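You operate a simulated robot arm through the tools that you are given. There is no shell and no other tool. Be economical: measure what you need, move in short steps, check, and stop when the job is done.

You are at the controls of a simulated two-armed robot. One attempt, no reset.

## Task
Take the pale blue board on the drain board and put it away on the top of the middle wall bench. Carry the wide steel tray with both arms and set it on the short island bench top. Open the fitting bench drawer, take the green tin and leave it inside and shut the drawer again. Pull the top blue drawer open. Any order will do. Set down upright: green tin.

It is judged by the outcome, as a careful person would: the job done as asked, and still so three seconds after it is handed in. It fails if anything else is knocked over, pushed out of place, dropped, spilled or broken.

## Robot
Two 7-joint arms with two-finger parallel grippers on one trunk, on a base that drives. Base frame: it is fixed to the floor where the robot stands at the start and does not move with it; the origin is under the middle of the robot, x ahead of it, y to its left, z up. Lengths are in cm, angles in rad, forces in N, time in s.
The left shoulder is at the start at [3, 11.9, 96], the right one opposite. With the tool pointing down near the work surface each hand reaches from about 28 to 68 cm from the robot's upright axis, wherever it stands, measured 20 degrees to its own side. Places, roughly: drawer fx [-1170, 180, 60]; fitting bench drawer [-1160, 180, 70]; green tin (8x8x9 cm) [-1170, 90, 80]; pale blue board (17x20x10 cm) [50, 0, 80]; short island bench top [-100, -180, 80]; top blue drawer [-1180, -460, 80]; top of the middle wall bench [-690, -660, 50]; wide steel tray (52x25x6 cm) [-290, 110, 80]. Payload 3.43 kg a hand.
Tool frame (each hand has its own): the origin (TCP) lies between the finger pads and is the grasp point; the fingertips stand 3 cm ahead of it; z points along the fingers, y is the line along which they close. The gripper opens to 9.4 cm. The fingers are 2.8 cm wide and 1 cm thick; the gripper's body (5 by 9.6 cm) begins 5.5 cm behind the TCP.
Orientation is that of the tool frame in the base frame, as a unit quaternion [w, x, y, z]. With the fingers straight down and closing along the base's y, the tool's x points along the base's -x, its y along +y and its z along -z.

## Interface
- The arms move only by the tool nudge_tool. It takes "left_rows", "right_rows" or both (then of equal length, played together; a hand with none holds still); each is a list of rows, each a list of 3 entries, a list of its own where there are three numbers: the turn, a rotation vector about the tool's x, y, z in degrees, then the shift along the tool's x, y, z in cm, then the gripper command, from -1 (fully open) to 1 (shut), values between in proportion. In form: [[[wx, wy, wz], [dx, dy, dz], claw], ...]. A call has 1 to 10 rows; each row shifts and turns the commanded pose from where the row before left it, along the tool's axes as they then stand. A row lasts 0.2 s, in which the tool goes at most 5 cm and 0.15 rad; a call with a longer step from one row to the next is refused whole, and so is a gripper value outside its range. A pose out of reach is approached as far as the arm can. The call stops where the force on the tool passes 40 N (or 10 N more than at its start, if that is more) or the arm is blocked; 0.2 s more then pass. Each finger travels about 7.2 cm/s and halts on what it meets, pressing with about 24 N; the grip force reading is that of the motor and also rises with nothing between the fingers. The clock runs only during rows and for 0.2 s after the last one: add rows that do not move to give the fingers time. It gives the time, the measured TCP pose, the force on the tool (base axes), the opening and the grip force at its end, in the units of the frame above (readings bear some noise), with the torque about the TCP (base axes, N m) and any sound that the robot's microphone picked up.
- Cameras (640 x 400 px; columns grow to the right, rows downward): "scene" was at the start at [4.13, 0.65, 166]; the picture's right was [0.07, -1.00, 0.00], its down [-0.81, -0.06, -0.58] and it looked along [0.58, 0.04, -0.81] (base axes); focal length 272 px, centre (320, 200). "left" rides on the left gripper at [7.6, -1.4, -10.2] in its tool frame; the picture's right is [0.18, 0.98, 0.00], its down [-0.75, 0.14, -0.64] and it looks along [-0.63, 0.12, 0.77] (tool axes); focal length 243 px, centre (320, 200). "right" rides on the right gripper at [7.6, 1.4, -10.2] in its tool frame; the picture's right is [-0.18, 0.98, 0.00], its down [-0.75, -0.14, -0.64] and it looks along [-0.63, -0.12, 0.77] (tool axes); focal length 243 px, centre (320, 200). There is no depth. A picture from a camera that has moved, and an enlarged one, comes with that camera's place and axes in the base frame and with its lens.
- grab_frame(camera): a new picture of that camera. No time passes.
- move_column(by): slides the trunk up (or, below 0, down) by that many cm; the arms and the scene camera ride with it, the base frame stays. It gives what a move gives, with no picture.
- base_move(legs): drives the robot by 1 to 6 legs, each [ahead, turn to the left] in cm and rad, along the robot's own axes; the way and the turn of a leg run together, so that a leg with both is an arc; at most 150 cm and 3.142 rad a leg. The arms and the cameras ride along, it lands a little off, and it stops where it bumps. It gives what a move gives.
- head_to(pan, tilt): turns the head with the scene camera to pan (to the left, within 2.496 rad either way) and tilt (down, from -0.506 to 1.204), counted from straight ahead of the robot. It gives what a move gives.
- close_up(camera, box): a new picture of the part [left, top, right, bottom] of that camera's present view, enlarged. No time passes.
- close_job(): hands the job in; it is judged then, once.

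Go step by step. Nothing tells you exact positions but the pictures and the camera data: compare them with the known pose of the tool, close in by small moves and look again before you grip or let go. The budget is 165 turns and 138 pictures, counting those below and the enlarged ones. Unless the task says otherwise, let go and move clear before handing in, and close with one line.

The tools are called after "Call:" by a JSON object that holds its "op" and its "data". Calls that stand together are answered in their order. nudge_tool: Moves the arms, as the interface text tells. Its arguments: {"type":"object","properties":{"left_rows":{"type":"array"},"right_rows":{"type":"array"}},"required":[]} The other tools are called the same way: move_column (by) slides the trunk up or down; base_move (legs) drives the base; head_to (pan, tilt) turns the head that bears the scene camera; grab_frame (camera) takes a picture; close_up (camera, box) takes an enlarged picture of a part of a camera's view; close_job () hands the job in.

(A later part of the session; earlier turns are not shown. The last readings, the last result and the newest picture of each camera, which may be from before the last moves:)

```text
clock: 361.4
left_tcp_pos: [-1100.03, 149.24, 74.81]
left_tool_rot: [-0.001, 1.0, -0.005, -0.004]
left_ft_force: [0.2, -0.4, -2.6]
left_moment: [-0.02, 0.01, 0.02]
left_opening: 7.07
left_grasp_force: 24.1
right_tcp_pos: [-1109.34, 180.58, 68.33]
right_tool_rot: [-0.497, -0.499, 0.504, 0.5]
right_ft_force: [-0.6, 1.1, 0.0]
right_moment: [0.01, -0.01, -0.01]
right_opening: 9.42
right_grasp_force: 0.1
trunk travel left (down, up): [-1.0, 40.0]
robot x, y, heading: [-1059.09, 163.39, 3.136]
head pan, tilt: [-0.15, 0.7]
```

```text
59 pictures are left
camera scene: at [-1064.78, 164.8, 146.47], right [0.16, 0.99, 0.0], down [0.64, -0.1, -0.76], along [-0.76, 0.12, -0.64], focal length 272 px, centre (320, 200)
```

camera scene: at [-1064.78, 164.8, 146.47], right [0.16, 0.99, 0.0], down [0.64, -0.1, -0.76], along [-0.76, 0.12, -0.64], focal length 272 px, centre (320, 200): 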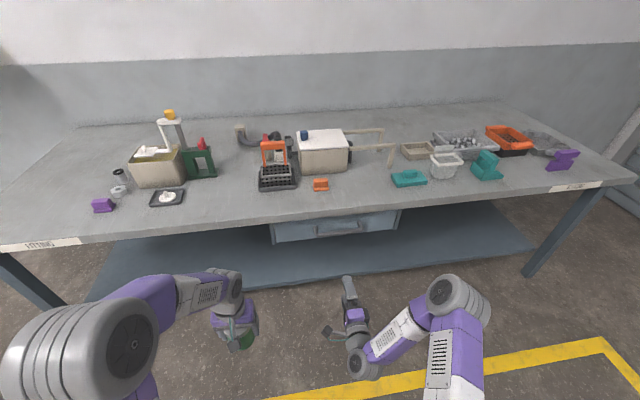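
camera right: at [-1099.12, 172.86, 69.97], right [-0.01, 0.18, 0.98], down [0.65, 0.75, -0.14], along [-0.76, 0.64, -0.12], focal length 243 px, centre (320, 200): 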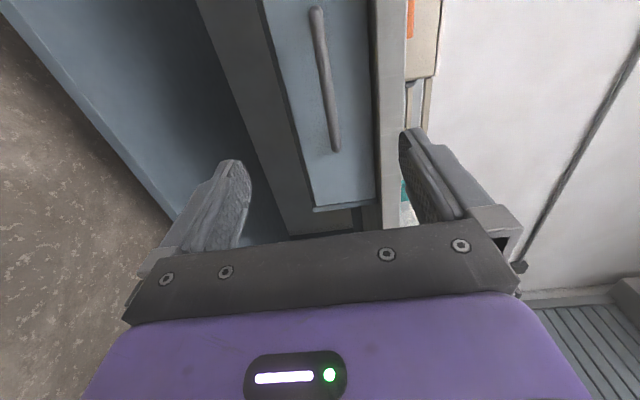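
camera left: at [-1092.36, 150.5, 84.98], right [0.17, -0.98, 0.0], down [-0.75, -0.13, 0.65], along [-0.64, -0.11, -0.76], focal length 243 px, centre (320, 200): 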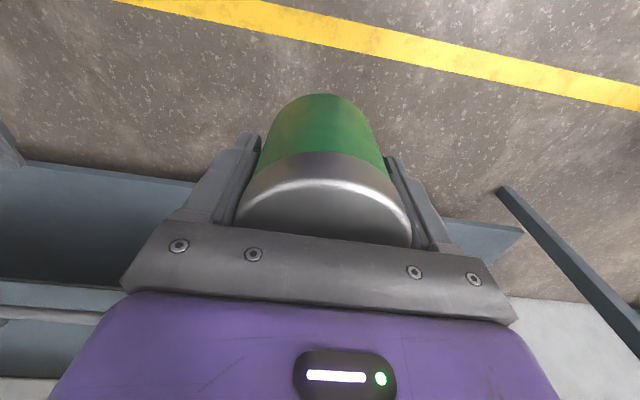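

The handle is measured at x -1136, y 174–193, z 69. I'll align, roll 16 cm forward and look again.

Call:
{"op": "nudge_tool", "data": {"right_rows": [[[0, 0, 0], [-2, 0.5, 0], -1], [[0, 0, 0], [-1.4, 0.3, 0], -1], [[0, 0, 0], [0, 0, 0], -1]]}}

Call:
{"op": "base_move", "data": {"legs": [[16, 0]]}}

Call:
{"op": "grab_frame", "data": {"camera": "right"}}

```text
clock: 362.2
left_tcp_pos: [-1100.15, 149.19, 74.96]
left_tool_rot: [0.0, 1.0, -0.005, -0.005]
left_ft_force: [-0.2, 0.1, -1.8]
left_moment: [0.02, 0.02, 0.0]
left_opening: 7.1
left_grasp_force: 24.3
right_tcp_pos: [-1109.24, 183.95, 69.11]
right_tool_rot: [-0.497, -0.5, 0.504, 0.499]
right_ft_force: [-0.3, -0.8, 0.0]
right_moment: [-0.03, -0.01, 0.01]
right_opening: 9.41
right_grasp_force: 0.1
trunk travel left (down, up): [-1.0, 40.0]
robot x, y, heading: [-1059.27, 163.58, 3.131]
head pan, tilt: [-0.15, 0.7]
```

```text
clock: 363.6
left_tcp_pos: [-1116.15, 149.35, 74.73]
left_tool_rot: [0.0, 1.0, -0.005, -0.004]
left_ft_force: [-0.2, -0.1, -2.2]
left_moment: [-0.01, 0.02, 0.02]
left_opening: 7.07
left_grasp_force: 24.2
right_tcp_pos: [-1125.17, 184.09, 69.18]
right_tool_rot: [-0.496, -0.5, 0.504, 0.5]
right_ft_force: [0.3, -0.6, 0.7]
right_moment: [-0.01, 0.01, -0.03]
right_opening: 9.38
right_grasp_force: 0.0
trunk travel left (down, up): [-1.0, 40.0]
robot x, y, heading: [-1075.39, 163.51, 3.132]
head pan, tilt: [-0.15, 0.7]
```

```text
58 pictures are left
camera right: at [-1115.14, 176.44, 70.76], right [-0.01, 0.18, 0.98], down [0.65, 0.75, -0.14], along [-0.76, 0.64, -0.13], focal length 243 px, centre (320, 200)
```

right: 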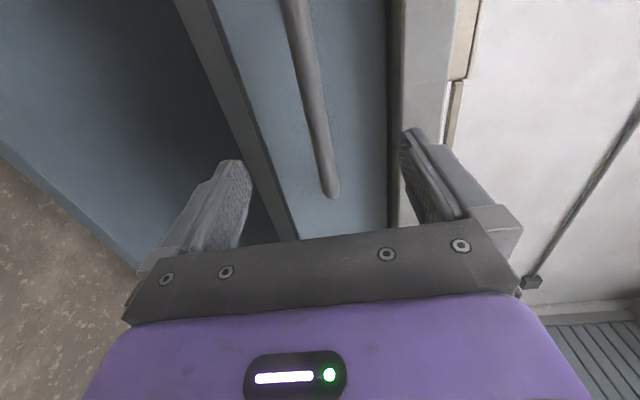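

The bar is aligned (z ≈ 68.7). With a partly open grip, to stay under the bench edge, I move in and close.

Call:
{"op": "nudge_tool", "data": {"right_rows": [[[0, 0, 0], [0, -0.4, 0], -0.3], [[0, 0, 0], [0, 0, 0], -0.3], [[0, 0, 0], [0, 0, 3], -0.3], [[0, 0, 0], [0, 0, 3], -0.3], [[0, 0, 0], [0, 0, 2.5], -0.3], [[0, 0, 0], [0, 0, 0.8], -0.3], [[0, 0, 0], [0, 0, 0], -0.3]]}}

Call:
{"op": "grab_frame", "data": {"camera": "right"}}

```text
clock: 365.2
left_tcp_pos: [-1116.16, 149.35, 74.84]
left_tool_rot: [0.0, 1.0, -0.005, -0.003]
left_ft_force: [0.3, 0.0, -2.2]
left_moment: [0.02, -0.06, 0.02]
left_opening: 7.05
left_grasp_force: 24.2
right_tcp_pos: [-1134.46, 184.17, 68.7]
right_tool_rot: [-0.497, -0.499, 0.504, 0.499]
right_ft_force: [0.4, -0.4, -0.1]
right_moment: [-0.02, -0.02, -0.03]
right_opening: 6.1
right_grasp_force: 0.0
trunk travel left (down, up): [-1.0, 40.0]
robot x, y, heading: [-1075.15, 163.65, 3.129]
head pan, tilt: [-0.15, 0.7]
```

```text
57 pictures are left
camera right: at [-1124.42, 176.52, 70.36], right [-0.01, 0.19, 0.98], down [0.65, 0.75, -0.14], along [-0.76, 0.64, -0.12], focal length 243 px, centre (320, 200)
```

right: 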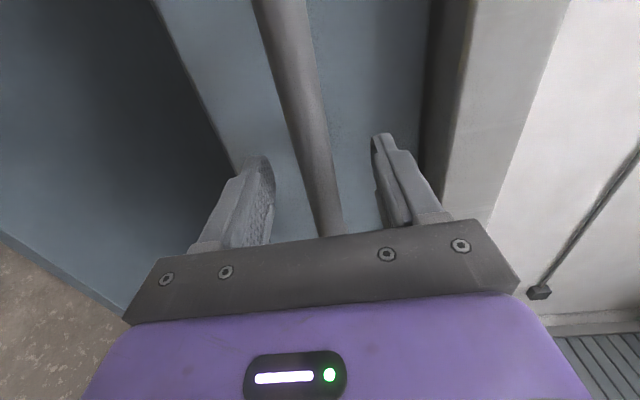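

The bar is between the fingers. Close, then roll back to draw the drawer.

Call:
{"op": "nudge_tool", "data": {"right_rows": [[[0, 0, 0], [0, 0, 0], 0.3], [[0, 0, 0], [0, 0, 0], 1], [[0, 0, 0], [0, 0, 0], 1], [[0, 0, 0], [0, 0, 0], 1], [[0, 0, 0], [0, 0, 0], 1]]}}

Call:
{"op": "base_move", "data": {"legs": [[-12, 0]]}}

Call:
{"op": "grab_frame", "data": {"camera": "scene"}}

```text
clock: 366.4
left_tcp_pos: [-1116.17, 149.32, 74.85]
left_tool_rot: [-0.001, 1.0, -0.004, -0.005]
left_ft_force: [0.4, 0.4, -3.6]
left_moment: [0.02, 0.0, 0.02]
left_opening: 7.06
left_grasp_force: 23.5
right_tcp_pos: [-1134.44, 184.34, 68.78]
right_tool_rot: [-0.497, -0.5, 0.503, 0.5]
right_ft_force: [-0.3, 0.1, 3.5]
right_moment: [0.04, 0.02, 0.04]
right_opening: 2.13
right_grasp_force: 45.6
trunk travel left (down, up): [-1.0, 40.0]
robot x, y, heading: [-1075.39, 163.47, 3.126]
head pan, tilt: [-0.15, 0.7]
```

```text
clock: 367.7
left_tcp_pos: [-1104.24, 149.39, 74.91]
left_tool_rot: [0.0, 1.0, -0.007, -0.004]
left_ft_force: [-0.4, -0.6, -2.4]
left_moment: [-0.01, 0.03, -0.04]
left_opening: 7.0
left_grasp_force: 23.9
right_tcp_pos: [-1122.55, 184.21, 68.8]
right_tool_rot: [-0.497, -0.499, 0.504, 0.5]
right_ft_force: [0.6, 1.5, 4.2]
right_moment: [0.04, -0.01, 0.36]
right_opening: 2.15
right_grasp_force: 44.9
trunk travel left (down, up): [-1.0, 40.0]
robot x, y, heading: [-1063.53, 163.0, 3.13]
head pan, tilt: [-0.15, 0.7]
```

```text
56 pictures are left
camera scene: at [-1068.87, 164.84, 146.47], right [0.16, 0.99, 0.0], down [0.64, -0.1, -0.77], along [-0.76, 0.12, -0.64], focal length 272 px, centre (320, 200)
```

scene: 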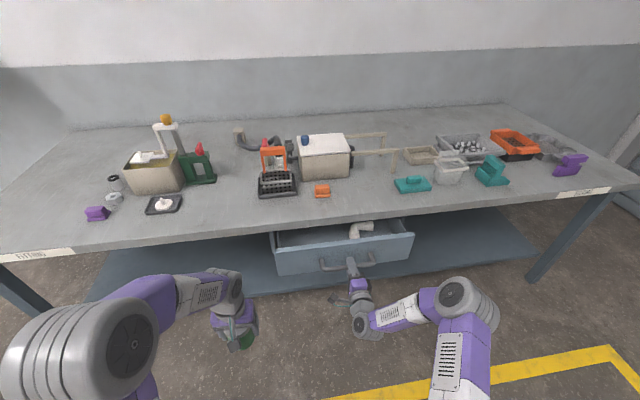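

The drawer slides out. A further 15 cm.

Call:
{"op": "base_move", "data": {"legs": [[-15, 0]]}}

Call:
{"op": "grab_frame", "data": {"camera": "scene"}}

Call:
{"op": "close_up", "data": {"camera": "scene", "box": [240, 180, 440, 305]}}

```text
clock: 369.0
left_tcp_pos: [-1089.68, 149.17, 74.78]
left_tool_rot: [0.0, 1.0, -0.006, -0.005]
left_ft_force: [0.4, -0.2, -2.2]
left_moment: [-0.01, -0.01, 0.03]
left_opening: 7.05
left_grasp_force: 24.2
right_tcp_pos: [-1107.84, 184.22, 68.76]
right_tool_rot: [-0.496, -0.498, 0.506, 0.5]
right_ft_force: [0.2, 4.6, 2.7]
right_moment: [0.08, -0.04, 0.21]
right_opening: 2.1
right_grasp_force: 45.3
trunk travel left (down, up): [-1.0, 40.0]
robot x, y, heading: [-1048.65, 162.88, 3.132]
head pan, tilt: [-0.15, 0.7]
```

```text
55 pictures are left
camera scene: at [-1054.16, 164.71, 146.47], right [0.16, 0.99, 0.0], down [0.64, -0.1, -0.77], along [-0.76, 0.12, -0.64], focal length 272 px, centre (320, 200)
```

scene: 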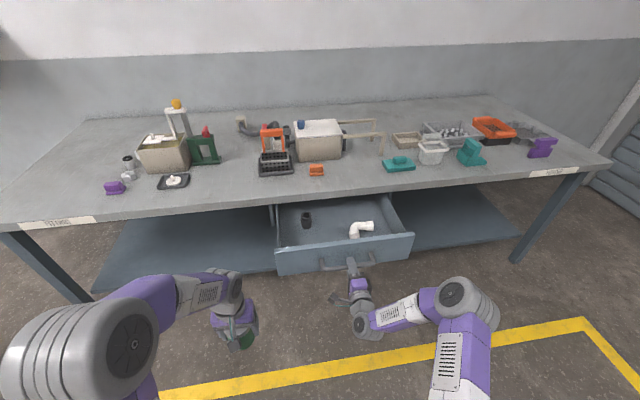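

```text
3.20 times, centred on (340, 242) of scene
camera zoom: at [-1054.16, 164.71, 146.47], right [0.16, 0.99, 0.0], down [0.64, -0.1, -0.77], along [-0.76, 0.12, -0.64], focal length 870 px, centre (256, 64)
```

zoom: 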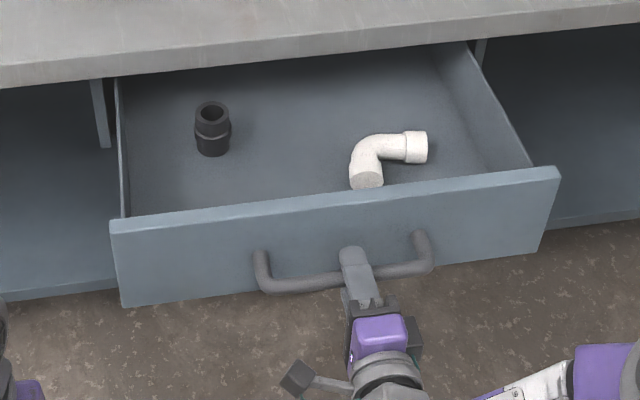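

The drawer is open 27 cm with two fittings inside; there's free floor around (-1121, 168.5). I'll release the handle, retract and raise the right hand, and raise the left with the tin.

Call:
{"op": "nudge_tool", "data": {"right_rows": [[[0, 0, 0], [0, 0, 0], 0.3], [[0, 0, 0], [0, 0, 0], -0.3], [[0, 0, 0], [0, 0, 0], -0.3], [[0, 0, 0], [0, 0, -2], -0.3], [[0, 0, 0], [0, 0, -3], -0.3], [[0, 0, 0], [0, 0, -3], -0.3], [[0, 0, 0], [-2, 3, -1], -0.3], [[0, 0, 0], [-2, 4, 0], -0.3], [[0, 0, 0], [-2, 4, 0], -0.3], [[0, 0, 0], [-2, 4, 0], -0.3]], "left_rows": [[[0, 0, 0], [0, 0, 0], 1], [[0, 0, 0], [0, 0, 0], 1], [[0, 0, 0], [0, 0, 0], 1], [[0, 0, 0], [0, 0, -2], 1], [[0, 0, 0], [0, 0, -3], 1], [[0, 0, 0], [0, 0, -3], 1], [[0, 0, 0], [0, 0, -3], 1], [[0, 0, 0], [0, 0, -3], 1], [[0, 0, 0], [0, 0, -3], 1], [[0, 0, 0], [0, 0, -3], 1]]}}

Call:
{"op": "nudge_tool", "data": {"right_rows": [[[0, 0, 0], [-2, 3, 0], -0.3], [[0, 0, 0], [-3, 2, 0], -0.3], [[0, 0, 0], [0, 0, 0], -0.3]]}}

Call:
{"op": "grab_frame", "data": {"camera": "scene"}}

```text
clock: 371.2
left_tcp_pos: [-1089.25, 149.13, 94.94]
left_tool_rot: [0.0, 1.0, -0.007, -0.004]
left_ft_force: [0.4, 0.6, -2.3]
left_moment: [-0.02, 0.0, 0.02]
left_opening: 7.04
left_grasp_force: 24.1
right_tcp_pos: [-1098.83, 192.01, 83.95]
right_tool_rot: [-0.495, -0.499, 0.505, 0.5]
right_ft_force: [-0.1, 0.7, 0.0]
right_moment: [0.03, -0.01, -0.01]
right_opening: 6.11
right_grasp_force: 0.1
trunk travel left (down, up): [-1.0, 40.0]
robot x, y, heading: [-1048.94, 163.43, 3.129]
head pan, tilt: [-0.15, 0.7]
```

```text
clock: 372.0
left_tcp_pos: [-1089.47, 149.17, 94.67]
left_tool_rot: [0.001, 1.0, -0.006, -0.005]
left_ft_force: [-0.2, -0.2, -2.3]
left_moment: [-0.02, 0.01, 0.0]
left_opening: 7.04
left_grasp_force: 24.4
right_tcp_pos: [-1098.89, 197.11, 88.93]
right_tool_rot: [-0.495, -0.498, 0.506, 0.501]
right_ft_force: [-1.0, 0.1, -0.4]
right_moment: [-0.02, 0.0, -0.02]
right_opening: 6.08
right_grasp_force: 0.0
trunk travel left (down, up): [-1.0, 40.0]
robot x, y, heading: [-1048.73, 163.17, 3.131]
head pan, tilt: [-0.15, 0.7]
```

```text
53 pictures are left
camera scene: at [-1054.2, 164.67, 146.46], right [0.16, 0.99, 0.0], down [0.64, -0.1, -0.76], along [-0.75, 0.12, -0.64], focal length 272 px, centre (320, 200)
```

scene: 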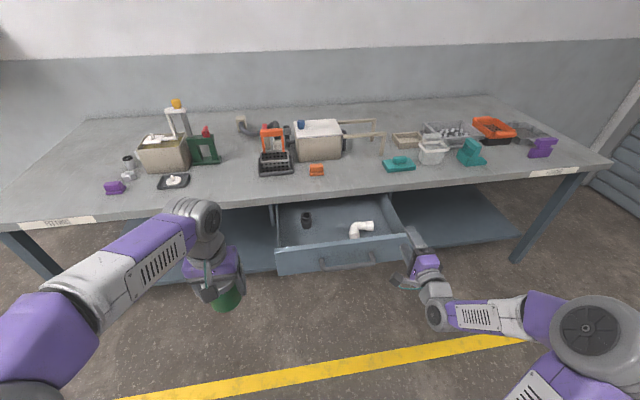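

The drawer stays open. Rolling forward 15 cm and moving the tin over the free spot.

Call:
{"op": "base_move", "data": {"legs": [[15, 0]]}}

Call:
{"op": "nudge_tool", "data": {"left_rows": [[[0, 0, 0], [-2, -2.5, 0], 1], [[0, 0, 0], [-3, -3, 0], 1], [[0, 0, 0], [-3, -3, 0], 1], [[0, 0, 0], [-3, -3, 0], 1], [[0, 0, 0], [-3, -3, 0], 1], [[0, 0, 0], [-2.5, -3, 0], 1], [[0, 0, 0], [0, -1.5, 0], 1], [[0, 0, 0], [0, 0, 0], 1]]}}

Call:
{"op": "grab_frame", "data": {"camera": "scene"}}

Call:
{"op": "grab_frame", "data": {"camera": "left"}}

```text
clock: 373.4
left_tcp_pos: [-1104.39, 149.41, 94.81]
left_tool_rot: [0.0, 1.0, -0.007, -0.004]
left_ft_force: [0.4, -0.1, -2.7]
left_moment: [-0.02, 0.04, -0.02]
left_opening: 7.01
left_grasp_force: 24.4
right_tcp_pos: [-1113.85, 197.17, 88.84]
right_tool_rot: [-0.495, -0.497, 0.506, 0.502]
right_ft_force: [-0.6, -0.6, 0.4]
right_moment: [0.02, 0.04, 0.02]
right_opening: 6.1
right_grasp_force: 0.0
trunk travel left (down, up): [-1.0, 40.0]
robot x, y, heading: [-1063.8, 163.3, 3.127]
head pan, tilt: [-0.15, 0.7]
```

```text
clock: 375.2
left_tcp_pos: [-1119.29, 167.63, 94.73]
left_tool_rot: [0.001, 1.0, -0.007, -0.005]
left_ft_force: [0.1, 0.3, -2.7]
left_moment: [0.03, 0.01, 0.02]
left_opening: 7.01
left_grasp_force: 24.0
left hand out of reach, approached as far as the arm can: row 6, 7
right_tcp_pos: [-1113.71, 197.21, 88.95]
right_tool_rot: [-0.495, -0.498, 0.506, 0.501]
right_ft_force: [0.9, 0.2, 0.6]
right_moment: [-0.01, -0.01, -0.03]
right_opening: 6.09
right_grasp_force: 0.1
trunk travel left (down, up): [-1.0, 40.0]
robot x, y, heading: [-1063.91, 163.46, 3.13]
head pan, tilt: [-0.15, 0.7]
```

```text
52 pictures are left
camera scene: at [-1069.04, 164.85, 146.47], right [0.16, 0.99, 0.0], down [0.64, -0.1, -0.77], along [-0.75, 0.13, -0.64], focal length 272 px, centre (320, 200)
```

scene: 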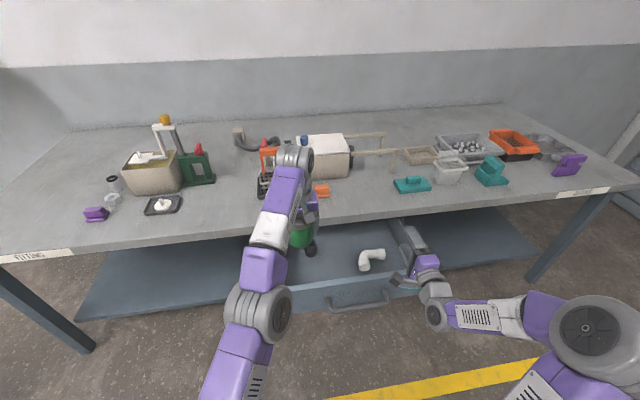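

```text
51 pictures are left
camera left: at [-1111.47, 168.94, 104.91], right [0.17, -0.99, 0.0], down [-0.75, -0.13, 0.65], along [-0.64, -0.11, -0.76], focal length 243 px, centre (320, 200)
```

left: 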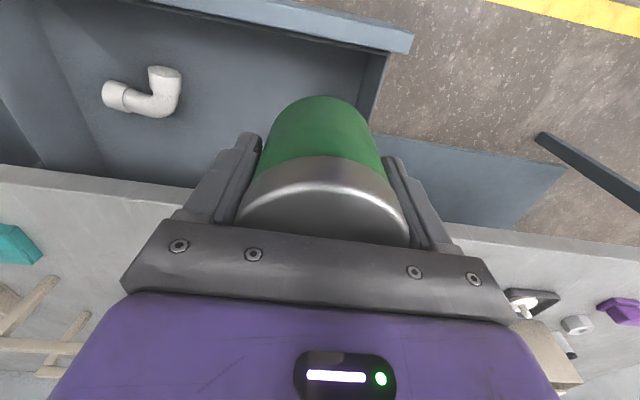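

Slightly out of reach at this height but fine lower down. The front panel's inner face is at x ≈ -1115, so I roll 1.5 cm more and lower partway, then check.

Call:
{"op": "base_move", "data": {"legs": [[2, 0]]}}

Call:
{"op": "nudge_tool", "data": {"left_rows": [[[0, 0, 0], [0, 0, 2], 1], [[0, 0, 0], [0, 0, 2], 1], [[0, 0, 0], [0, 0, 2], 1], [[0, 0, 0], [0, 0, 2], 1], [[0, 0, 0], [0, 0, 1], 1], [[0, 0, 0], [0, 0, 0], 1]]}}

Call:
{"op": "grab_frame", "data": {"camera": "left"}}

Call:
{"op": "close_up", "data": {"camera": "scene", "box": [220, 180, 460, 330]}}

```text
clock: 376.0
left_tcp_pos: [-1121.22, 167.64, 94.66]
left_tool_rot: [0.001, 1.0, -0.007, -0.004]
left_ft_force: [0.5, 0.1, -2.0]
left_moment: [-0.01, 0.0, 0.01]
left_opening: 7.03
left_grasp_force: 23.9
right_tcp_pos: [-1115.79, 197.29, 88.81]
right_tool_rot: [-0.495, -0.498, 0.505, 0.502]
right_ft_force: [-1.3, -0.2, -0.1]
right_moment: [0.0, 0.01, 0.01]
right_opening: 6.11
right_grasp_force: 0.0
trunk travel left (down, up): [-1.0, 40.0]
robot x, y, heading: [-1065.42, 163.66, 3.129]
head pan, tilt: [-0.15, 0.7]
```

```text
clock: 377.4
left_tcp_pos: [-1123.88, 168.93, 86.76]
left_tool_rot: [-0.001, 1.0, -0.007, -0.004]
left_ft_force: [0.9, 0.3, -3.1]
left_moment: [0.03, 0.0, -0.02]
left_opening: 7.02
left_grasp_force: 24.1
left hand out of reach, approached as far as the arm can: row 1, 2, 3, 4, 5
right_tcp_pos: [-1115.8, 197.28, 88.85]
right_tool_rot: [-0.495, -0.498, 0.505, 0.501]
right_ft_force: [0.6, -0.5, -0.3]
right_moment: [0.01, -0.03, -0.01]
right_opening: 6.12
right_grasp_force: 0.0
trunk travel left (down, up): [-1.0, 40.0]
robot x, y, heading: [-1065.54, 163.48, 3.132]
head pan, tilt: [-0.15, 0.7]
```

```text
50 pictures are left
camera left: at [-1116.21, 170.09, 96.93], right [0.17, -0.99, 0.0], down [-0.75, -0.13, 0.65], along [-0.64, -0.11, -0.76], focal length 243 px, centre (320, 200)
```

left: 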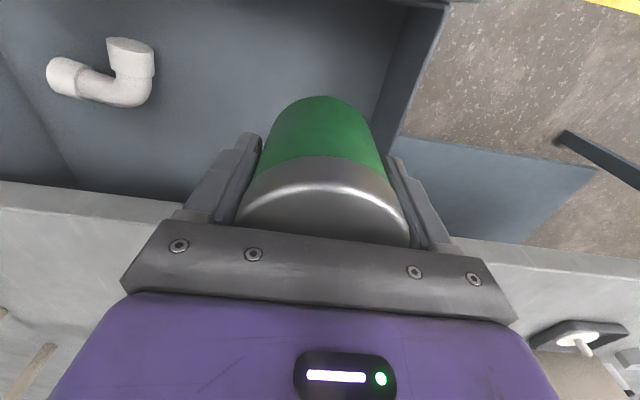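

```text
2.67 times, centred on (340, 255) of scene
camera zoom: at [-1071.08, 164.92, 146.47], right [0.16, 0.99, 0.0], down [0.64, -0.11, -0.76], along [-0.75, 0.13, -0.64], focal length 725 px, centre (267, 53)
```

zoom: 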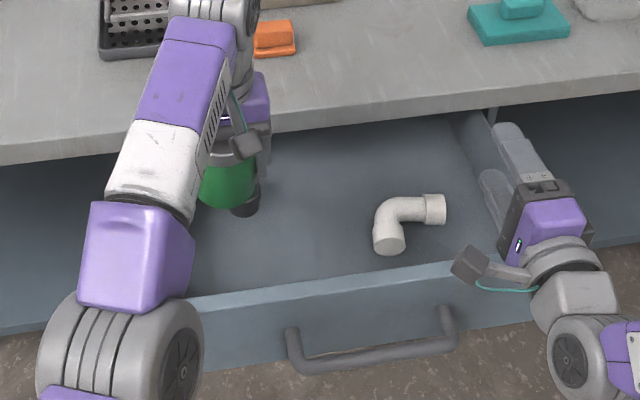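

The arm is again nearly straight and slides outward as it lowers; I can compensate with the base. Lower some more, then correct x by rolling.

Call:
{"op": "nudge_tool", "data": {"left_rows": [[[0, 0, 0], [0, 0, 2], 1], [[0, 0, 0], [0, 0, 2], 1], [[0, 0, 0], [0, 0, 1], 1], [[0, 0, 0], [0, 0, 0], 1]]}}

```text
clock: 378.4
left_tcp_pos: [-1125.12, 169.25, 82.02]
left_tool_rot: [0.0, 1.0, -0.007, -0.004]
left_ft_force: [0.4, 0.6, -3.0]
left_moment: [0.0, 0.0, 0.02]
left_opening: 7.04
left_grasp_force: 24.6
left hand out of reach, approached as far as the arm can: row 1, 2
right_tcp_pos: [-1115.86, 197.31, 88.85]
right_tool_rot: [-0.494, -0.499, 0.504, 0.502]
right_ft_force: [0.3, -0.3, 0.1]
right_moment: [-0.02, -0.02, 0.0]
right_opening: 6.1
right_grasp_force: 0.2
trunk travel left (down, up): [-1.0, 40.0]
robot x, y, heading: [-1065.84, 163.39, 3.13]
head pan, tilt: [-0.15, 0.7]
```

Call:
{"op": "base_move", "data": {"legs": [[-3.5, 0]]}}

Call:
{"op": "nudge_tool", "data": {"left_rows": [[[0, 0, 0], [0, 0, 1.5], 1], [[0, 0, 0], [0, 0, 1.5], 1], [[0, 0, 0], [0, 0, 1.5], 1], [[0, 0, 0], [0, 0, 0], 1]]}}

Call:
{"op": "grab_frame", "data": {"camera": "left"}}

Call:
{"op": "close_up", "data": {"camera": "scene", "box": [220, 180, 460, 330]}}

```text
clock: 379.2
left_tcp_pos: [-1121.57, 169.22, 82.09]
left_tool_rot: [0.0, 1.0, -0.007, -0.005]
left_ft_force: [1.3, 0.7, -2.3]
left_moment: [0.01, -0.02, 0.0]
left_opening: 7.0
left_grasp_force: 24.2
right_tcp_pos: [-1112.29, 197.18, 88.81]
right_tool_rot: [-0.495, -0.498, 0.505, 0.502]
right_ft_force: [-0.1, 0.1, 0.6]
right_moment: [0.0, -0.01, -0.02]
right_opening: 6.1
right_grasp_force: 0.0
trunk travel left (down, up): [-1.0, 40.0]
robot x, y, heading: [-1061.79, 163.11, 3.126]
head pan, tilt: [-0.15, 0.7]
```

```text
clock: 380.2
left_tcp_pos: [-1122.23, 169.49, 77.67]
left_tool_rot: [0.0, 1.0, -0.007, -0.002]
left_ft_force: [0.3, 0.1, -2.5]
left_moment: [-0.03, 0.02, -0.01]
left_opening: 7.03
left_grasp_force: 24.6
left hand out of reach, approached as far as the arm can: row 2
right_tcp_pos: [-1112.22, 197.24, 88.83]
right_tool_rot: [-0.495, -0.498, 0.505, 0.502]
right_ft_force: [-0.5, -0.6, 0.2]
right_moment: [0.02, 0.02, -0.01]
right_opening: 6.11
right_grasp_force: 0.0
trunk travel left (down, up): [-1.0, 40.0]
robot x, y, heading: [-1062.16, 163.31, 3.128]
head pan, tilt: [-0.15, 0.7]
```

```text
48 pictures are left
camera left: at [-1114.59, 170.78, 87.8], right [0.17, -0.99, 0.0], down [-0.75, -0.13, 0.65], along [-0.64, -0.11, -0.76], focal length 243 px, centre (320, 200)
```

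left: 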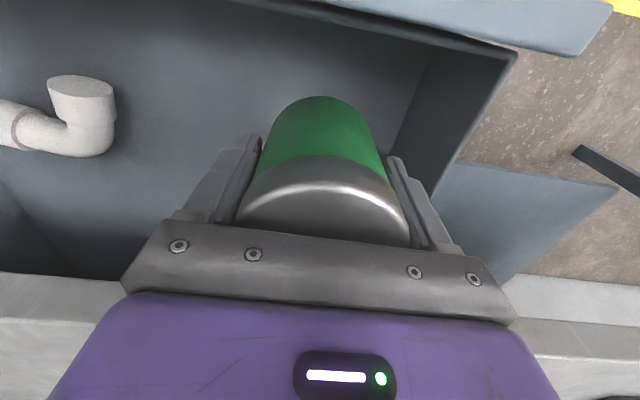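

```text
2.67 times, centred on (340, 255) of scene
camera zoom: at [-1067.59, 164.87, 146.47], right [0.16, 0.99, 0.0], down [0.64, -0.11, -0.76], along [-0.75, 0.13, -0.64], focal length 725 px, centre (267, 53)
```

zoom: 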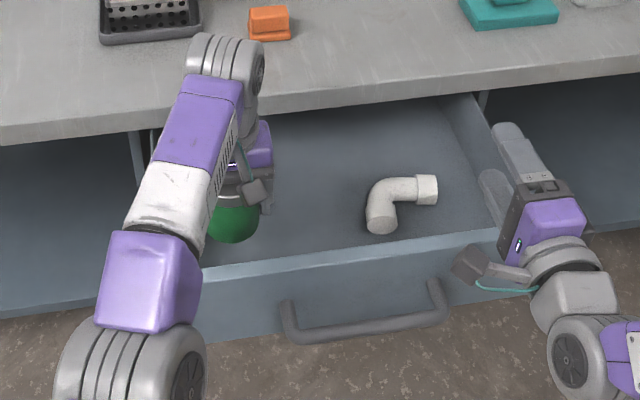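

The tin is well inside the drawer outline. Lowering towards the drawer floor.

Call:
{"op": "nudge_tool", "data": {"left_rows": [[[0, 0, 0], [0, 0, 1.5], 1], [[0, 0, 0], [0, 0, 1.5], 1], [[0, 0, 0], [0, 0, 1], 1], [[0, 0, 0], [0, 0, 0.5], 1], [[0, 0, 0], [0, 0, 0.4], 1], [[0, 0, 0], [0, 0, 0], 1]]}}

```text
clock: 381.6
left_tcp_pos: [-1122.83, 169.6, 72.85]
left_tool_rot: [0.001, 1.0, -0.007, -0.003]
left_ft_force: [0.5, 0.0, -2.2]
left_moment: [0.03, 0.03, 0.0]
left_opening: 7.01
left_grasp_force: 23.6
left hand out of reach, approached as far as the arm can: row 1, 5
right_tcp_pos: [-1112.22, 197.19, 89.01]
right_tool_rot: [-0.495, -0.498, 0.505, 0.502]
right_ft_force: [-0.5, -0.4, -1.0]
right_moment: [-0.02, 0.01, 0.01]
right_opening: 6.11
right_grasp_force: 0.1
trunk travel left (down, up): [-1.0, 40.0]
robot x, y, heading: [-1062.4, 163.3, 3.13]
head pan, tilt: [-0.15, 0.7]
```

Call:
{"op": "nudge_tool", "data": {"left_rows": [[[0, 0, 0], [0, 0, 0.5], 1], [[0, 0, 0], [0, 0, 0.4], 1], [[0, 0, 0], [0, 0, 0.4], 1], [[0, 0, 0], [0, 0, 0.3], 1], [[0, 0, 0], [0, 0, 0], 1]]}}

Call:
{"op": "grab_frame", "data": {"camera": "left"}}

```text
clock: 382.9
left_tcp_pos: [-1122.75, 169.69, 71.27]
left_tool_rot: [0.001, 1.0, -0.007, -0.003]
left_ft_force: [-0.8, 0.1, -2.8]
left_moment: [0.0, -0.02, -0.03]
left_opening: 7.01
left_grasp_force: 24.4
right_tcp_pos: [-1112.29, 197.27, 88.85]
right_tool_rot: [-0.495, -0.499, 0.504, 0.502]
right_ft_force: [0.3, 0.0, 0.8]
right_moment: [-0.03, 0.01, 0.0]
right_opening: 6.1
right_grasp_force: 0.0
trunk travel left (down, up): [-1.0, 40.0]
robot x, y, heading: [-1062.07, 163.48, 3.13]
head pan, tilt: [-0.15, 0.7]
```

```text
46 pictures are left
camera left: at [-1115.15, 170.98, 81.35], right [0.17, -0.99, 0.0], down [-0.75, -0.13, 0.65], along [-0.64, -0.11, -0.76], focal length 243 px, centre (320, 200)
```

left: 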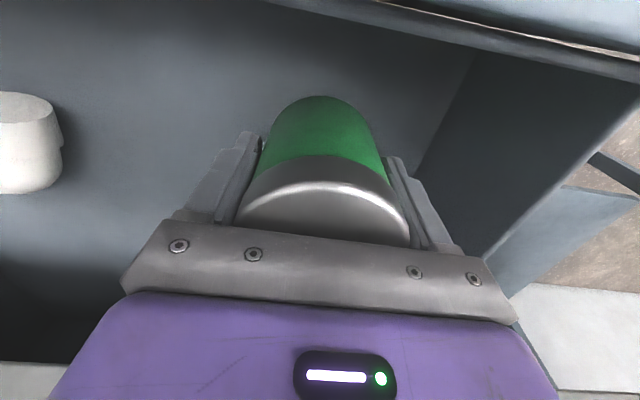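

Call:
{"op": "nudge_tool", "data": {"left_rows": [[[0, 0, 0], [0, 0, 0.4], 1], [[0, 0, 0], [0, 0, 0.4], 1], [[0, 0, 0], [0, 0, 0.3], 1], [[0, 0, 0], [0, 0, 0.3], 1], [[0, 0, 0], [0, 0, 0], 1]]}}

```text
clock: 384.1
left_tcp_pos: [-1122.87, 169.62, 69.76]
left_tool_rot: [0.0, 1.0, -0.006, -0.003]
left_ft_force: [0.0, -0.8, -1.2]
left_moment: [0.0, 0.02, 0.02]
left_opening: 7.0
left_grasp_force: 24.1
right_tcp_pos: [-1112.28, 197.39, 88.88]
right_tool_rot: [-0.495, -0.497, 0.505, 0.502]
right_ft_force: [0.4, 0.3, 0.3]
right_moment: [0.02, 0.01, 0.01]
right_opening: 6.1
right_grasp_force: 0.0
trunk travel left (down, up): [-1.0, 40.0]
robot x, y, heading: [-1062.05, 163.23, 3.129]
head pan, tilt: [-0.15, 0.7]
```

Call:
{"op": "nudge_tool", "data": {"left_rows": [[[0, 0, 0], [0, 0, 0.3], 1], [[0, 0, 0], [0, 0, 0.3], 1], [[0, 0, 0], [0, 0, 0], 1]]}}

```text
clock: 384.9
left_tcp_pos: [-1122.91, 169.74, 69.21]
left_tool_rot: [0.001, 1.0, -0.007, -0.003]
left_ft_force: [0.6, -0.9, -2.9]
left_moment: [-0.01, 0.03, -0.01]
left_opening: 6.98
left_grasp_force: 24.0
right_tcp_pos: [-1112.26, 197.28, 88.86]
right_tool_rot: [-0.495, -0.498, 0.505, 0.502]
right_ft_force: [-0.2, 0.1, -0.3]
right_moment: [0.03, -0.03, 0.03]
right_opening: 6.11
right_grasp_force: 0.1
trunk travel left (down, up): [-1.0, 40.0]
robot x, y, heading: [-1061.81, 163.24, 3.127]
head pan, tilt: [-0.15, 0.7]
```

Call:
{"op": "nudge_tool", "data": {"left_rows": [[[0, 0, 0], [0, 0, 0.3], 1], [[0, 0, 0], [0, 0, 0.3], 1], [[0, 0, 0], [0, 0, 0.3], 1], [[0, 0, 0], [0, 0, 0.3], 1], [[0, 0, 0], [0, 0, 0], 1]]}}

Call:
{"op": "close_up", "data": {"camera": "scene", "box": [220, 180, 460, 330]}}

```text
clock: 386.1
left_tcp_pos: [-1122.92, 169.63, 68.13]
left_tool_rot: [0.0, 1.0, -0.008, -0.004]
left_ft_force: [-0.8, -0.9, 4.1]
left_moment: [0.04, -0.23, 0.01]
left_opening: 7.01
left_grasp_force: 23.6
right_tcp_pos: [-1112.23, 197.32, 88.87]
right_tool_rot: [-0.495, -0.498, 0.505, 0.502]
right_ft_force: [-0.1, 0.3, 1.1]
right_moment: [0.0, -0.03, 0.0]
right_opening: 6.12
right_grasp_force: 0.0
trunk travel left (down, up): [-1.0, 40.0]
robot x, y, heading: [-1062.39, 163.29, 3.131]
head pan, tilt: [-0.15, 0.7]
```

```text
2.67 times, centred on (340, 255) of scene
camera zoom: at [-1067.52, 164.86, 146.48], right [0.16, 0.99, 0.0], down [0.64, -0.11, -0.77], along [-0.75, 0.13, -0.64], focal length 725 px, centre (267, 53)
```

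zoom: 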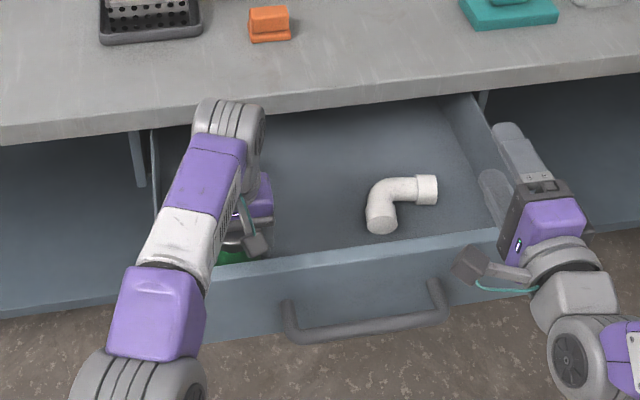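

Contact with the floor of the drawer. I'll open gently and rise.

Call:
{"op": "nudge_tool", "data": {"left_rows": [[[0, 0, 0], [0, 0, 0], 0.0], [[0, 0, 0], [0, 0, 0], -0.8], [[0, 0, 0], [0, 0, 0], -1], [[0, 0, 0], [0, 0, 0], -1], [[0, 0, 0], [0, 0, -1], -1], [[0, 0, 0], [0, 0, -1.5], -1], [[0, 0, 0], [0, 0, -2], -1], [[0, 0, 0], [0, 0, -2], -1], [[0, 0, 0], [0, 0, -2], -1]]}}

Call:
{"op": "grab_frame", "data": {"camera": "left"}}

```text
clock: 388.1
left_tcp_pos: [-1122.69, 169.76, 76.53]
left_tool_rot: [0.0, 1.0, -0.007, -0.004]
left_ft_force: [-0.7, 0.8, 0.1]
left_moment: [0.0, -0.03, -0.01]
left_opening: 9.36
left_grasp_force: 0.1
right_tcp_pos: [-1112.2, 197.25, 88.94]
right_tool_rot: [-0.495, -0.498, 0.505, 0.501]
right_ft_force: [-0.5, 0.2, 0.6]
right_moment: [0.0, -0.01, -0.01]
right_opening: 6.11
right_grasp_force: 0.1
trunk travel left (down, up): [-1.0, 40.0]
robot x, y, heading: [-1061.95, 163.24, 3.128]
head pan, tilt: [-0.15, 0.7]
```

```text
44 pictures are left
camera left: at [-1114.96, 171.0, 86.65], right [0.17, -0.99, 0.0], down [-0.75, -0.13, 0.65], along [-0.64, -0.11, -0.76], focal length 243 px, centre (320, 200)
```

left: 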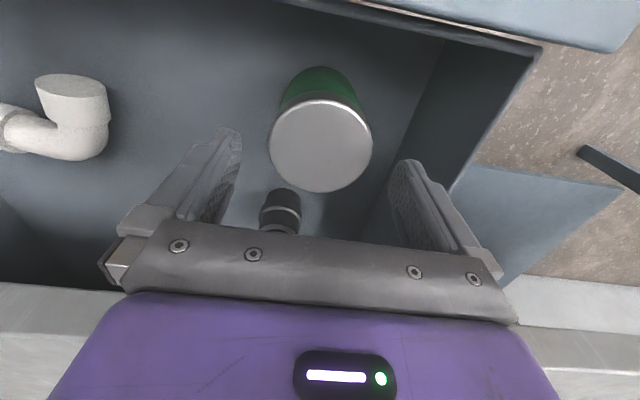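

The tin stands upright in the drawer. I'll raise the left hand, back off, and set the right hand down in front of the handle again.

Call:
{"op": "nudge_tool", "data": {"left_rows": [[[0, 0, 0], [0, 0, -3], -1], [[0, 0, 0], [0, 0, -3], -1], [[0, 0, 0], [0, 0, -3], -1], [[0, 0, 0], [0, 0, -3], -1], [[0, 0, 0], [0, 0, -3], -1]]}}

Call:
{"op": "base_move", "data": {"legs": [[-14, 0]]}}

Call:
{"op": "nudge_tool", "data": {"left_rows": [[[0, 0, 0], [2, -1, 0], -1], [[0, 0, 0], [3, 0, 0], -1], [[0, 0, 0], [3, 2, 0], -1], [[0, 0, 0], [3, 3, 0], -1], [[0, 0, 0], [3, 3, 0], -1], [[0, 0, 0], [2, 3, 0], -1], [[0, 0, 0], [0, 3, 0], -1], [[0, 0, 0], [0, 3, 0], -1]], "right_rows": [[[0, 0, 0], [0, 0, 0], -0.3], [[0, 0, 0], [0, 0, 0], -0.3], [[0, 0, 0], [0, -4, 0], -0.3], [[0, 0, 0], [2, -4, 0], -0.3], [[0, 0, 0], [3, -4, 0], -0.3], [[0, 0, 0], [3, -4, 0], -0.3], [[0, 0, 0], [3, -4, 0], -0.3], [[0, 0, 0], [2, -0.1, 0], -0.3]]}}

Call:
{"op": "grab_frame", "data": {"camera": "scene"}}

Call:
{"op": "grab_frame", "data": {"camera": "right"}}

```text
clock: 389.2
left_tcp_pos: [-1119.2, 168.77, 90.49]
left_tool_rot: [0.001, 1.0, -0.007, -0.004]
left_ft_force: [0.5, -0.7, -0.2]
left_moment: [0.0, -0.01, 0.02]
left_opening: 9.4
left_grasp_force: 0.1
left hand out of reach, approached as far as the arm can: row 1, 2, 3, 4, 5
right_tcp_pos: [-1112.28, 197.35, 88.82]
right_tool_rot: [-0.495, -0.498, 0.506, 0.501]
right_ft_force: [0.1, 0.7, -0.4]
right_moment: [0.01, 0.01, 0.02]
right_opening: 6.12
right_grasp_force: 0.2
trunk travel left (down, up): [-1.0, 40.0]
robot x, y, heading: [-1062.15, 163.38, 3.133]
head pan, tilt: [-0.15, 0.7]
```

```text
clock: 390.6
left_tcp_pos: [-1105.45, 168.48, 90.46]
left_tool_rot: [0.0, 1.0, -0.007, -0.004]
left_ft_force: [0.0, 0.5, 1.1]
left_moment: [-0.01, 0.0, 0.03]
left_opening: 9.41
left_grasp_force: 0.0
right_tcp_pos: [-1098.42, 197.06, 88.88]
right_tool_rot: [-0.495, -0.498, 0.506, 0.502]
right_ft_force: [0.8, 0.0, 0.0]
right_moment: [0.0, 0.0, 0.01]
right_opening: 6.11
right_grasp_force: 0.0
trunk travel left (down, up): [-1.0, 40.0]
robot x, y, heading: [-1048.23, 163.22, 3.121]
head pan, tilt: [-0.15, 0.7]
```

```text
clock: 392.4
left_tcp_pos: [-1105.17, 161.49, 96.31]
left_tool_rot: [0.001, 1.0, -0.007, -0.003]
left_ft_force: [0.1, 0.4, 0.6]
left_moment: [-0.04, 0.0, 0.03]
left_opening: 9.42
left_grasp_force: 0.1
left hand out of reach, approached as far as the arm can: row 1, 2, 3, 4, 5, 6, 7, 8
right_tcp_pos: [-1098.51, 184.09, 68.75]
right_tool_rot: [-0.495, -0.498, 0.505, 0.502]
right_ft_force: [0.1, -0.2, -0.3]
right_moment: [0.0, -0.02, 0.01]
right_opening: 6.12
right_grasp_force: 0.1
trunk travel left (down, up): [-1.0, 40.0]
robot x, y, heading: [-1047.94, 162.77, 3.123]
head pan, tilt: [-0.15, 0.7]
```

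```text
43 pictures are left
camera scene: at [-1053.8, 164.64, 146.47], right [0.16, 0.99, 0.0], down [0.64, -0.11, -0.77], along [-0.75, 0.13, -0.64], focal length 272 px, centre (320, 200)
```

scene: 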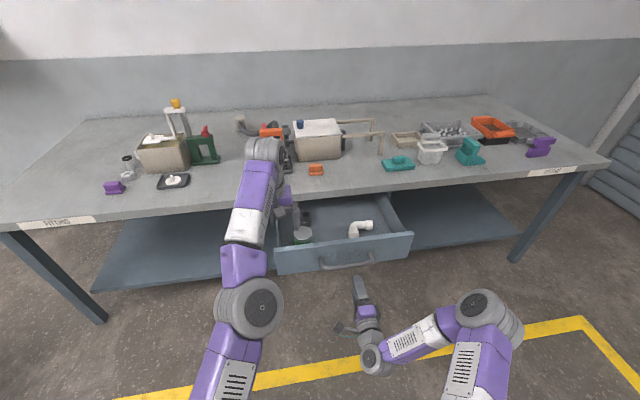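

```text
42 pictures are left
camera right: at [-1088.42, 176.29, 70.32], right [0.0, 0.18, 0.98], down [0.65, 0.74, -0.14], along [-0.76, 0.64, -0.12], focal length 243 px, centre (320, 200)
```

right: 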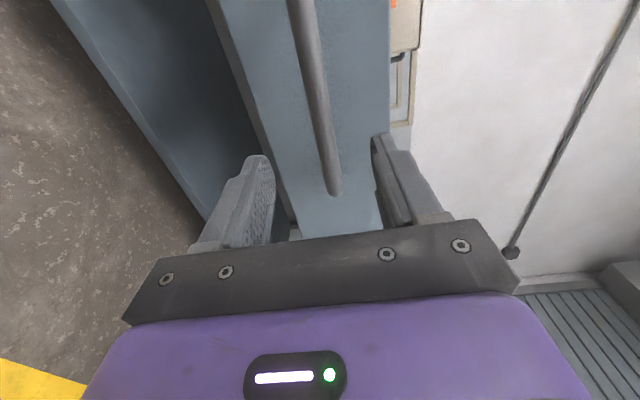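

The right hand is lined up with the handle. The left arm is straight again, so I use the same sideways swing to bend it.

Call:
{"op": "nudge_tool", "data": {"left_rows": [[[0, 0, 0], [0, -3, -1], -1], [[0, 0, 0], [0, -4, 0], -1], [[0, 0, 0], [0, -4, 0], -1], [[0, 0, 0], [2, -3, 0], -1], [[0, 0, 0], [3, -1, 0], -1], [[0, 0, 0], [4, 0, 0], -1], [[0, 0, 0], [4, 2, 0], -1], [[0, 0, 0], [3, 3, 0], -1], [[0, 0, 0], [0, 4, 0], -1], [[0, 0, 0], [0, 4, 0], -1]]}}

```text
clock: 394.6
left_tcp_pos: [-1086.31, 160.54, 95.88]
left_tool_rot: [0.0, 1.0, -0.007, -0.004]
left_ft_force: [0.8, -0.5, 0.2]
left_moment: [0.03, 0.01, -0.01]
left_opening: 9.4
left_grasp_force: 0.0
left hand out of reach, approached as far as the arm can: row 1, 2, 3
right_tcp_pos: [-1098.69, 184.21, 68.84]
right_tool_rot: [-0.495, -0.498, 0.505, 0.502]
right_ft_force: [0.4, -0.7, 0.0]
right_moment: [0.01, 0.03, 0.01]
right_opening: 6.13
right_grasp_force: 0.0
trunk travel left (down, up): [-1.0, 40.0]
robot x, y, heading: [-1048.27, 162.83, 3.128]
head pan, tilt: [-0.15, 0.7]
```

Call:
{"op": "nudge_tool", "data": {"left_rows": [[[0, 0, 0], [0, 3, 0], -1], [[0, 0, 0], [0, 3, -1], -1], [[0, 0, 0], [0, 3, -2], -1], [[0, 0, 0], [0, 3, -2], -1], [[0, 0, 0], [0, 0, 0], -1], [[0, 0, 0], [0, 0, 0], -1], [[0, 0, 0], [0, 0, 0], -1], [[0, 0, 0], [0, 0, 0], -1]], "right_rows": [[[0, 0, 0], [0, 0, 3], -0.3], [[0, 0, 0], [0, 0, 3], -0.3], [[0, 0, 0], [0, 0, 2.5], -0.3], [[0, 0, 0], [0, 0, 0.5], -0.3], [[0, 0, 0], [0, 0, 0], 0.3], [[0, 0, 0], [0, 0, 0], 1], [[0, 0, 0], [0, 0, 0], 1], [[0, 0, 0], [0, 0, 0], 1]]}}

Call:
{"op": "grab_frame", "data": {"camera": "scene"}}

```text
clock: 396.4
left_tcp_pos: [-1086.47, 148.66, 101.16]
left_tool_rot: [0.0, 1.0, -0.008, -0.004]
left_ft_force: [0.7, -0.7, 1.0]
left_moment: [-0.03, 0.01, 0.01]
left_opening: 9.39
left_grasp_force: 0.1
right_tcp_pos: [-1107.52, 184.33, 68.75]
right_tool_rot: [-0.495, -0.497, 0.505, 0.502]
right_ft_force: [-2.0, 1.7, 4.0]
right_moment: [0.02, 0.06, 0.0]
right_opening: 1.8
right_grasp_force: 45.3
trunk travel left (down, up): [-1.0, 40.0]
robot x, y, heading: [-1048.39, 163.03, 3.125]
head pan, tilt: [-0.15, 0.7]
```

```text
41 pictures are left
camera scene: at [-1053.77, 164.66, 146.47], right [0.16, 0.99, 0.0], down [0.64, -0.11, -0.77], along [-0.75, 0.13, -0.64], focal length 272 px, centre (320, 200)
```

scene: 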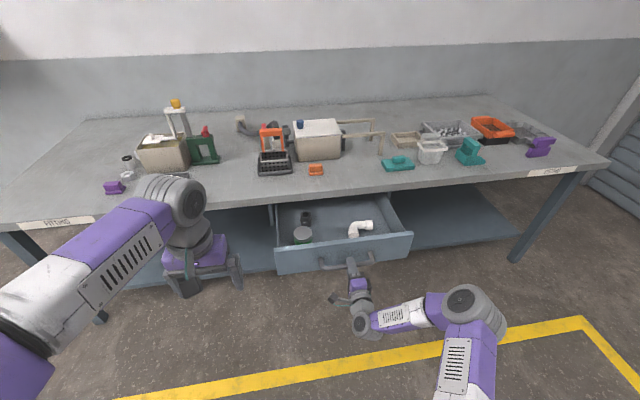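

Gripped; the tin is upright inside. Now I roll forward to shut the drawer.

Call:
{"op": "base_move", "data": {"legs": [[14, 0]]}}

Call:
{"op": "base_move", "data": {"legs": [[11, 0]]}}

Call:
{"op": "grab_frame", "data": {"camera": "scene"}}

```text
clock: 397.7
left_tcp_pos: [-1100.36, 148.8, 100.99]
left_tool_rot: [0.0, 1.0, -0.008, -0.004]
left_ft_force: [0.1, 0.8, 0.2]
left_moment: [-0.01, -0.01, 0.01]
left_opening: 9.4
left_grasp_force: 0.1
right_tcp_pos: [-1121.45, 184.26, 68.83]
right_tool_rot: [-0.495, -0.498, 0.504, 0.502]
right_ft_force: [-0.6, -4.2, 9.4]
right_moment: [0.01, 0.11, -0.26]
right_opening: 1.78
right_grasp_force: 45.0
trunk travel left (down, up): [-1.0, 40.0]
robot x, y, heading: [-1062.1, 163.43, 3.125]
head pan, tilt: [-0.15, 0.7]
```

```text
clock: 398.9
left_tcp_pos: [-1111.31, 148.83, 100.96]
left_tool_rot: [0.001, 1.0, -0.006, -0.003]
left_ft_force: [0.0, 0.9, -0.5]
left_moment: [-0.02, -0.03, -0.01]
left_opening: 9.39
left_grasp_force: 0.0
right_tcp_pos: [-1132.23, 184.38, 68.75]
right_tool_rot: [-0.497, -0.499, 0.504, 0.5]
right_ft_force: [-0.2, -4.6, 2.0]
right_moment: [0.11, 0.05, -0.35]
right_opening: 1.76
right_grasp_force: 45.5
trunk travel left (down, up): [-1.0, 40.0]
robot x, y, heading: [-1073.29, 163.51, 3.128]
head pan, tilt: [-0.15, 0.7]
```

```text
40 pictures are left
camera scene: at [-1078.63, 164.96, 146.47], right [0.16, 0.99, 0.0], down [0.64, -0.1, -0.77], along [-0.75, 0.12, -0.64], focal length 272 px, centre (320, 200)
```

scene: 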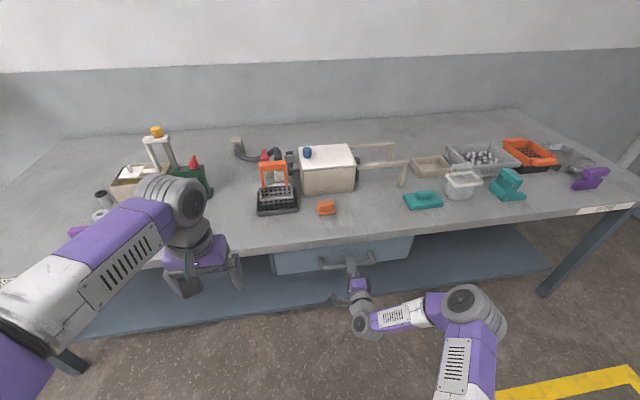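

Nearly shut. The last 2 cm by the arm, until it stops.

Call:
{"op": "nudge_tool", "data": {"right_rows": [[[0, 0, 0], [0, 0, 0.6], 1], [[0, 0, 0], [0, 0, 0.6], 1], [[0, 0, 0], [0, 0, 0.5], 1], [[0, 0, 0], [0, 0, 0.4], 1], [[0, 0, 0], [0, 0, 0.4], 1], [[0, 0, 0], [0, 0, 0], 1]]}}

Call:
{"op": "close_up", "data": {"camera": "scene", "box": [240, 200, 440, 325]}}

```text
clock: 400.0
left_tcp_pos: [-1111.0, 149.05, 101.07]
left_tool_rot: [0.0, 1.0, -0.007, -0.005]
left_ft_force: [-1.1, -0.7, -0.5]
left_moment: [-0.05, 0.02, -0.01]
left_opening: 9.4
left_grasp_force: 0.0
right_tcp_pos: [-1134.08, 184.38, 68.9]
right_tool_rot: [-0.498, -0.499, 0.504, 0.5]
right_ft_force: [18.4, 0.2, 7.8]
right_moment: [0.03, 0.4, -0.34]
right_opening: 1.75
right_grasp_force: 44.7
trunk travel left (down, up): [-1.0, 40.0]
robot x, y, heading: [-1072.98, 163.86, 3.126]
head pan, tilt: [-0.15, 0.7]
stopped in row 5 (right hand): the force on the tool passed its limit at 46 N (the readings are from after the stop); the commanded pose is now the measured one
```

```text
3.20 times, centred on (340, 262) of scene
camera zoom: at [-1078.26, 165.0, 146.49], right [0.16, 0.99, 0.0], down [0.63, -0.11, -0.77], along [-0.76, 0.13, -0.64], focal length 870 px, centre (256, 0)
```

zoom: 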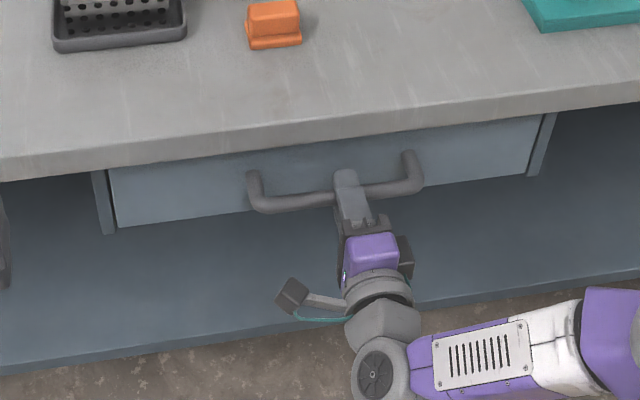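

The drawer is fully shut. Releasing and backing away straight.

Call:
{"op": "nudge_tool", "data": {"right_rows": [[[0, 0, 0], [0, 0, 0], 0.3], [[0, 0, 0], [0, 0, 0], -0.3], [[0, 0, 0], [0, 0, 0], -0.3], [[0, 0, 0], [0, 0, 0], -0.3]]}}

Call:
{"op": "base_move", "data": {"legs": [[-45, 0]]}}

Call:
{"op": "grab_frame", "data": {"camera": "scene"}}

```text
clock: 401.0
left_tcp_pos: [-1111.23, 149.06, 101.01]
left_tool_rot: [0.0, 1.0, -0.007, -0.004]
left_ft_force: [0.1, -0.2, -0.7]
left_moment: [0.01, 0.0, -0.01]
left_opening: 9.41
left_grasp_force: 0.0
right_tcp_pos: [-1134.36, 184.39, 68.56]
right_tool_rot: [-0.496, -0.5, 0.505, 0.499]
right_ft_force: [0.1, -0.1, -0.1]
right_moment: [-0.03, 0.01, -0.01]
right_opening: 6.11
right_grasp_force: 0.2
trunk travel left (down, up): [-1.0, 40.0]
robot x, y, heading: [-1073.12, 163.48, 3.133]
head pan, tilt: [-0.15, 0.7]
```

```text
clock: 403.8
left_tcp_pos: [-1066.16, 148.34, 101.01]
left_tool_rot: [-0.001, 1.0, -0.007, -0.004]
left_ft_force: [-0.3, -0.1, 0.5]
left_moment: [-0.04, 0.01, 0.01]
left_opening: 9.4
left_grasp_force: 0.0
right_tcp_pos: [-1089.26, 183.73, 68.6]
right_tool_rot: [-0.496, -0.5, 0.505, 0.499]
right_ft_force: [0.9, 0.5, -0.4]
right_moment: [0.02, -0.02, 0.03]
right_opening: 6.12
right_grasp_force: 0.0
trunk travel left (down, up): [-1.0, 40.0]
robot x, y, heading: [-1028.28, 162.86, 3.131]
head pan, tilt: [-0.15, 0.7]
```

```text
38 pictures are left
camera scene: at [-1033.51, 164.39, 146.47], right [0.16, 0.99, 0.0], down [0.64, -0.1, -0.77], along [-0.76, 0.12, -0.64], focal length 272 px, centre (320, 200)
```

scene: 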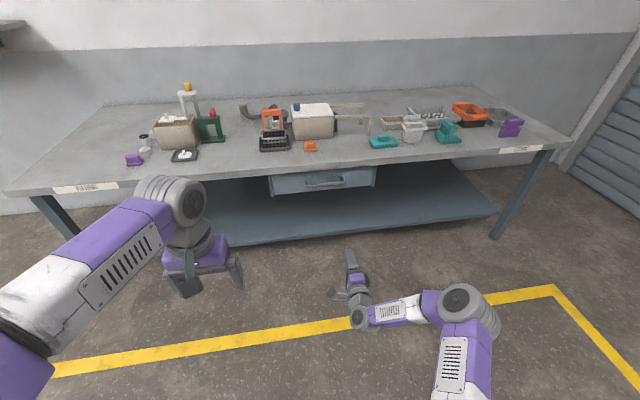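

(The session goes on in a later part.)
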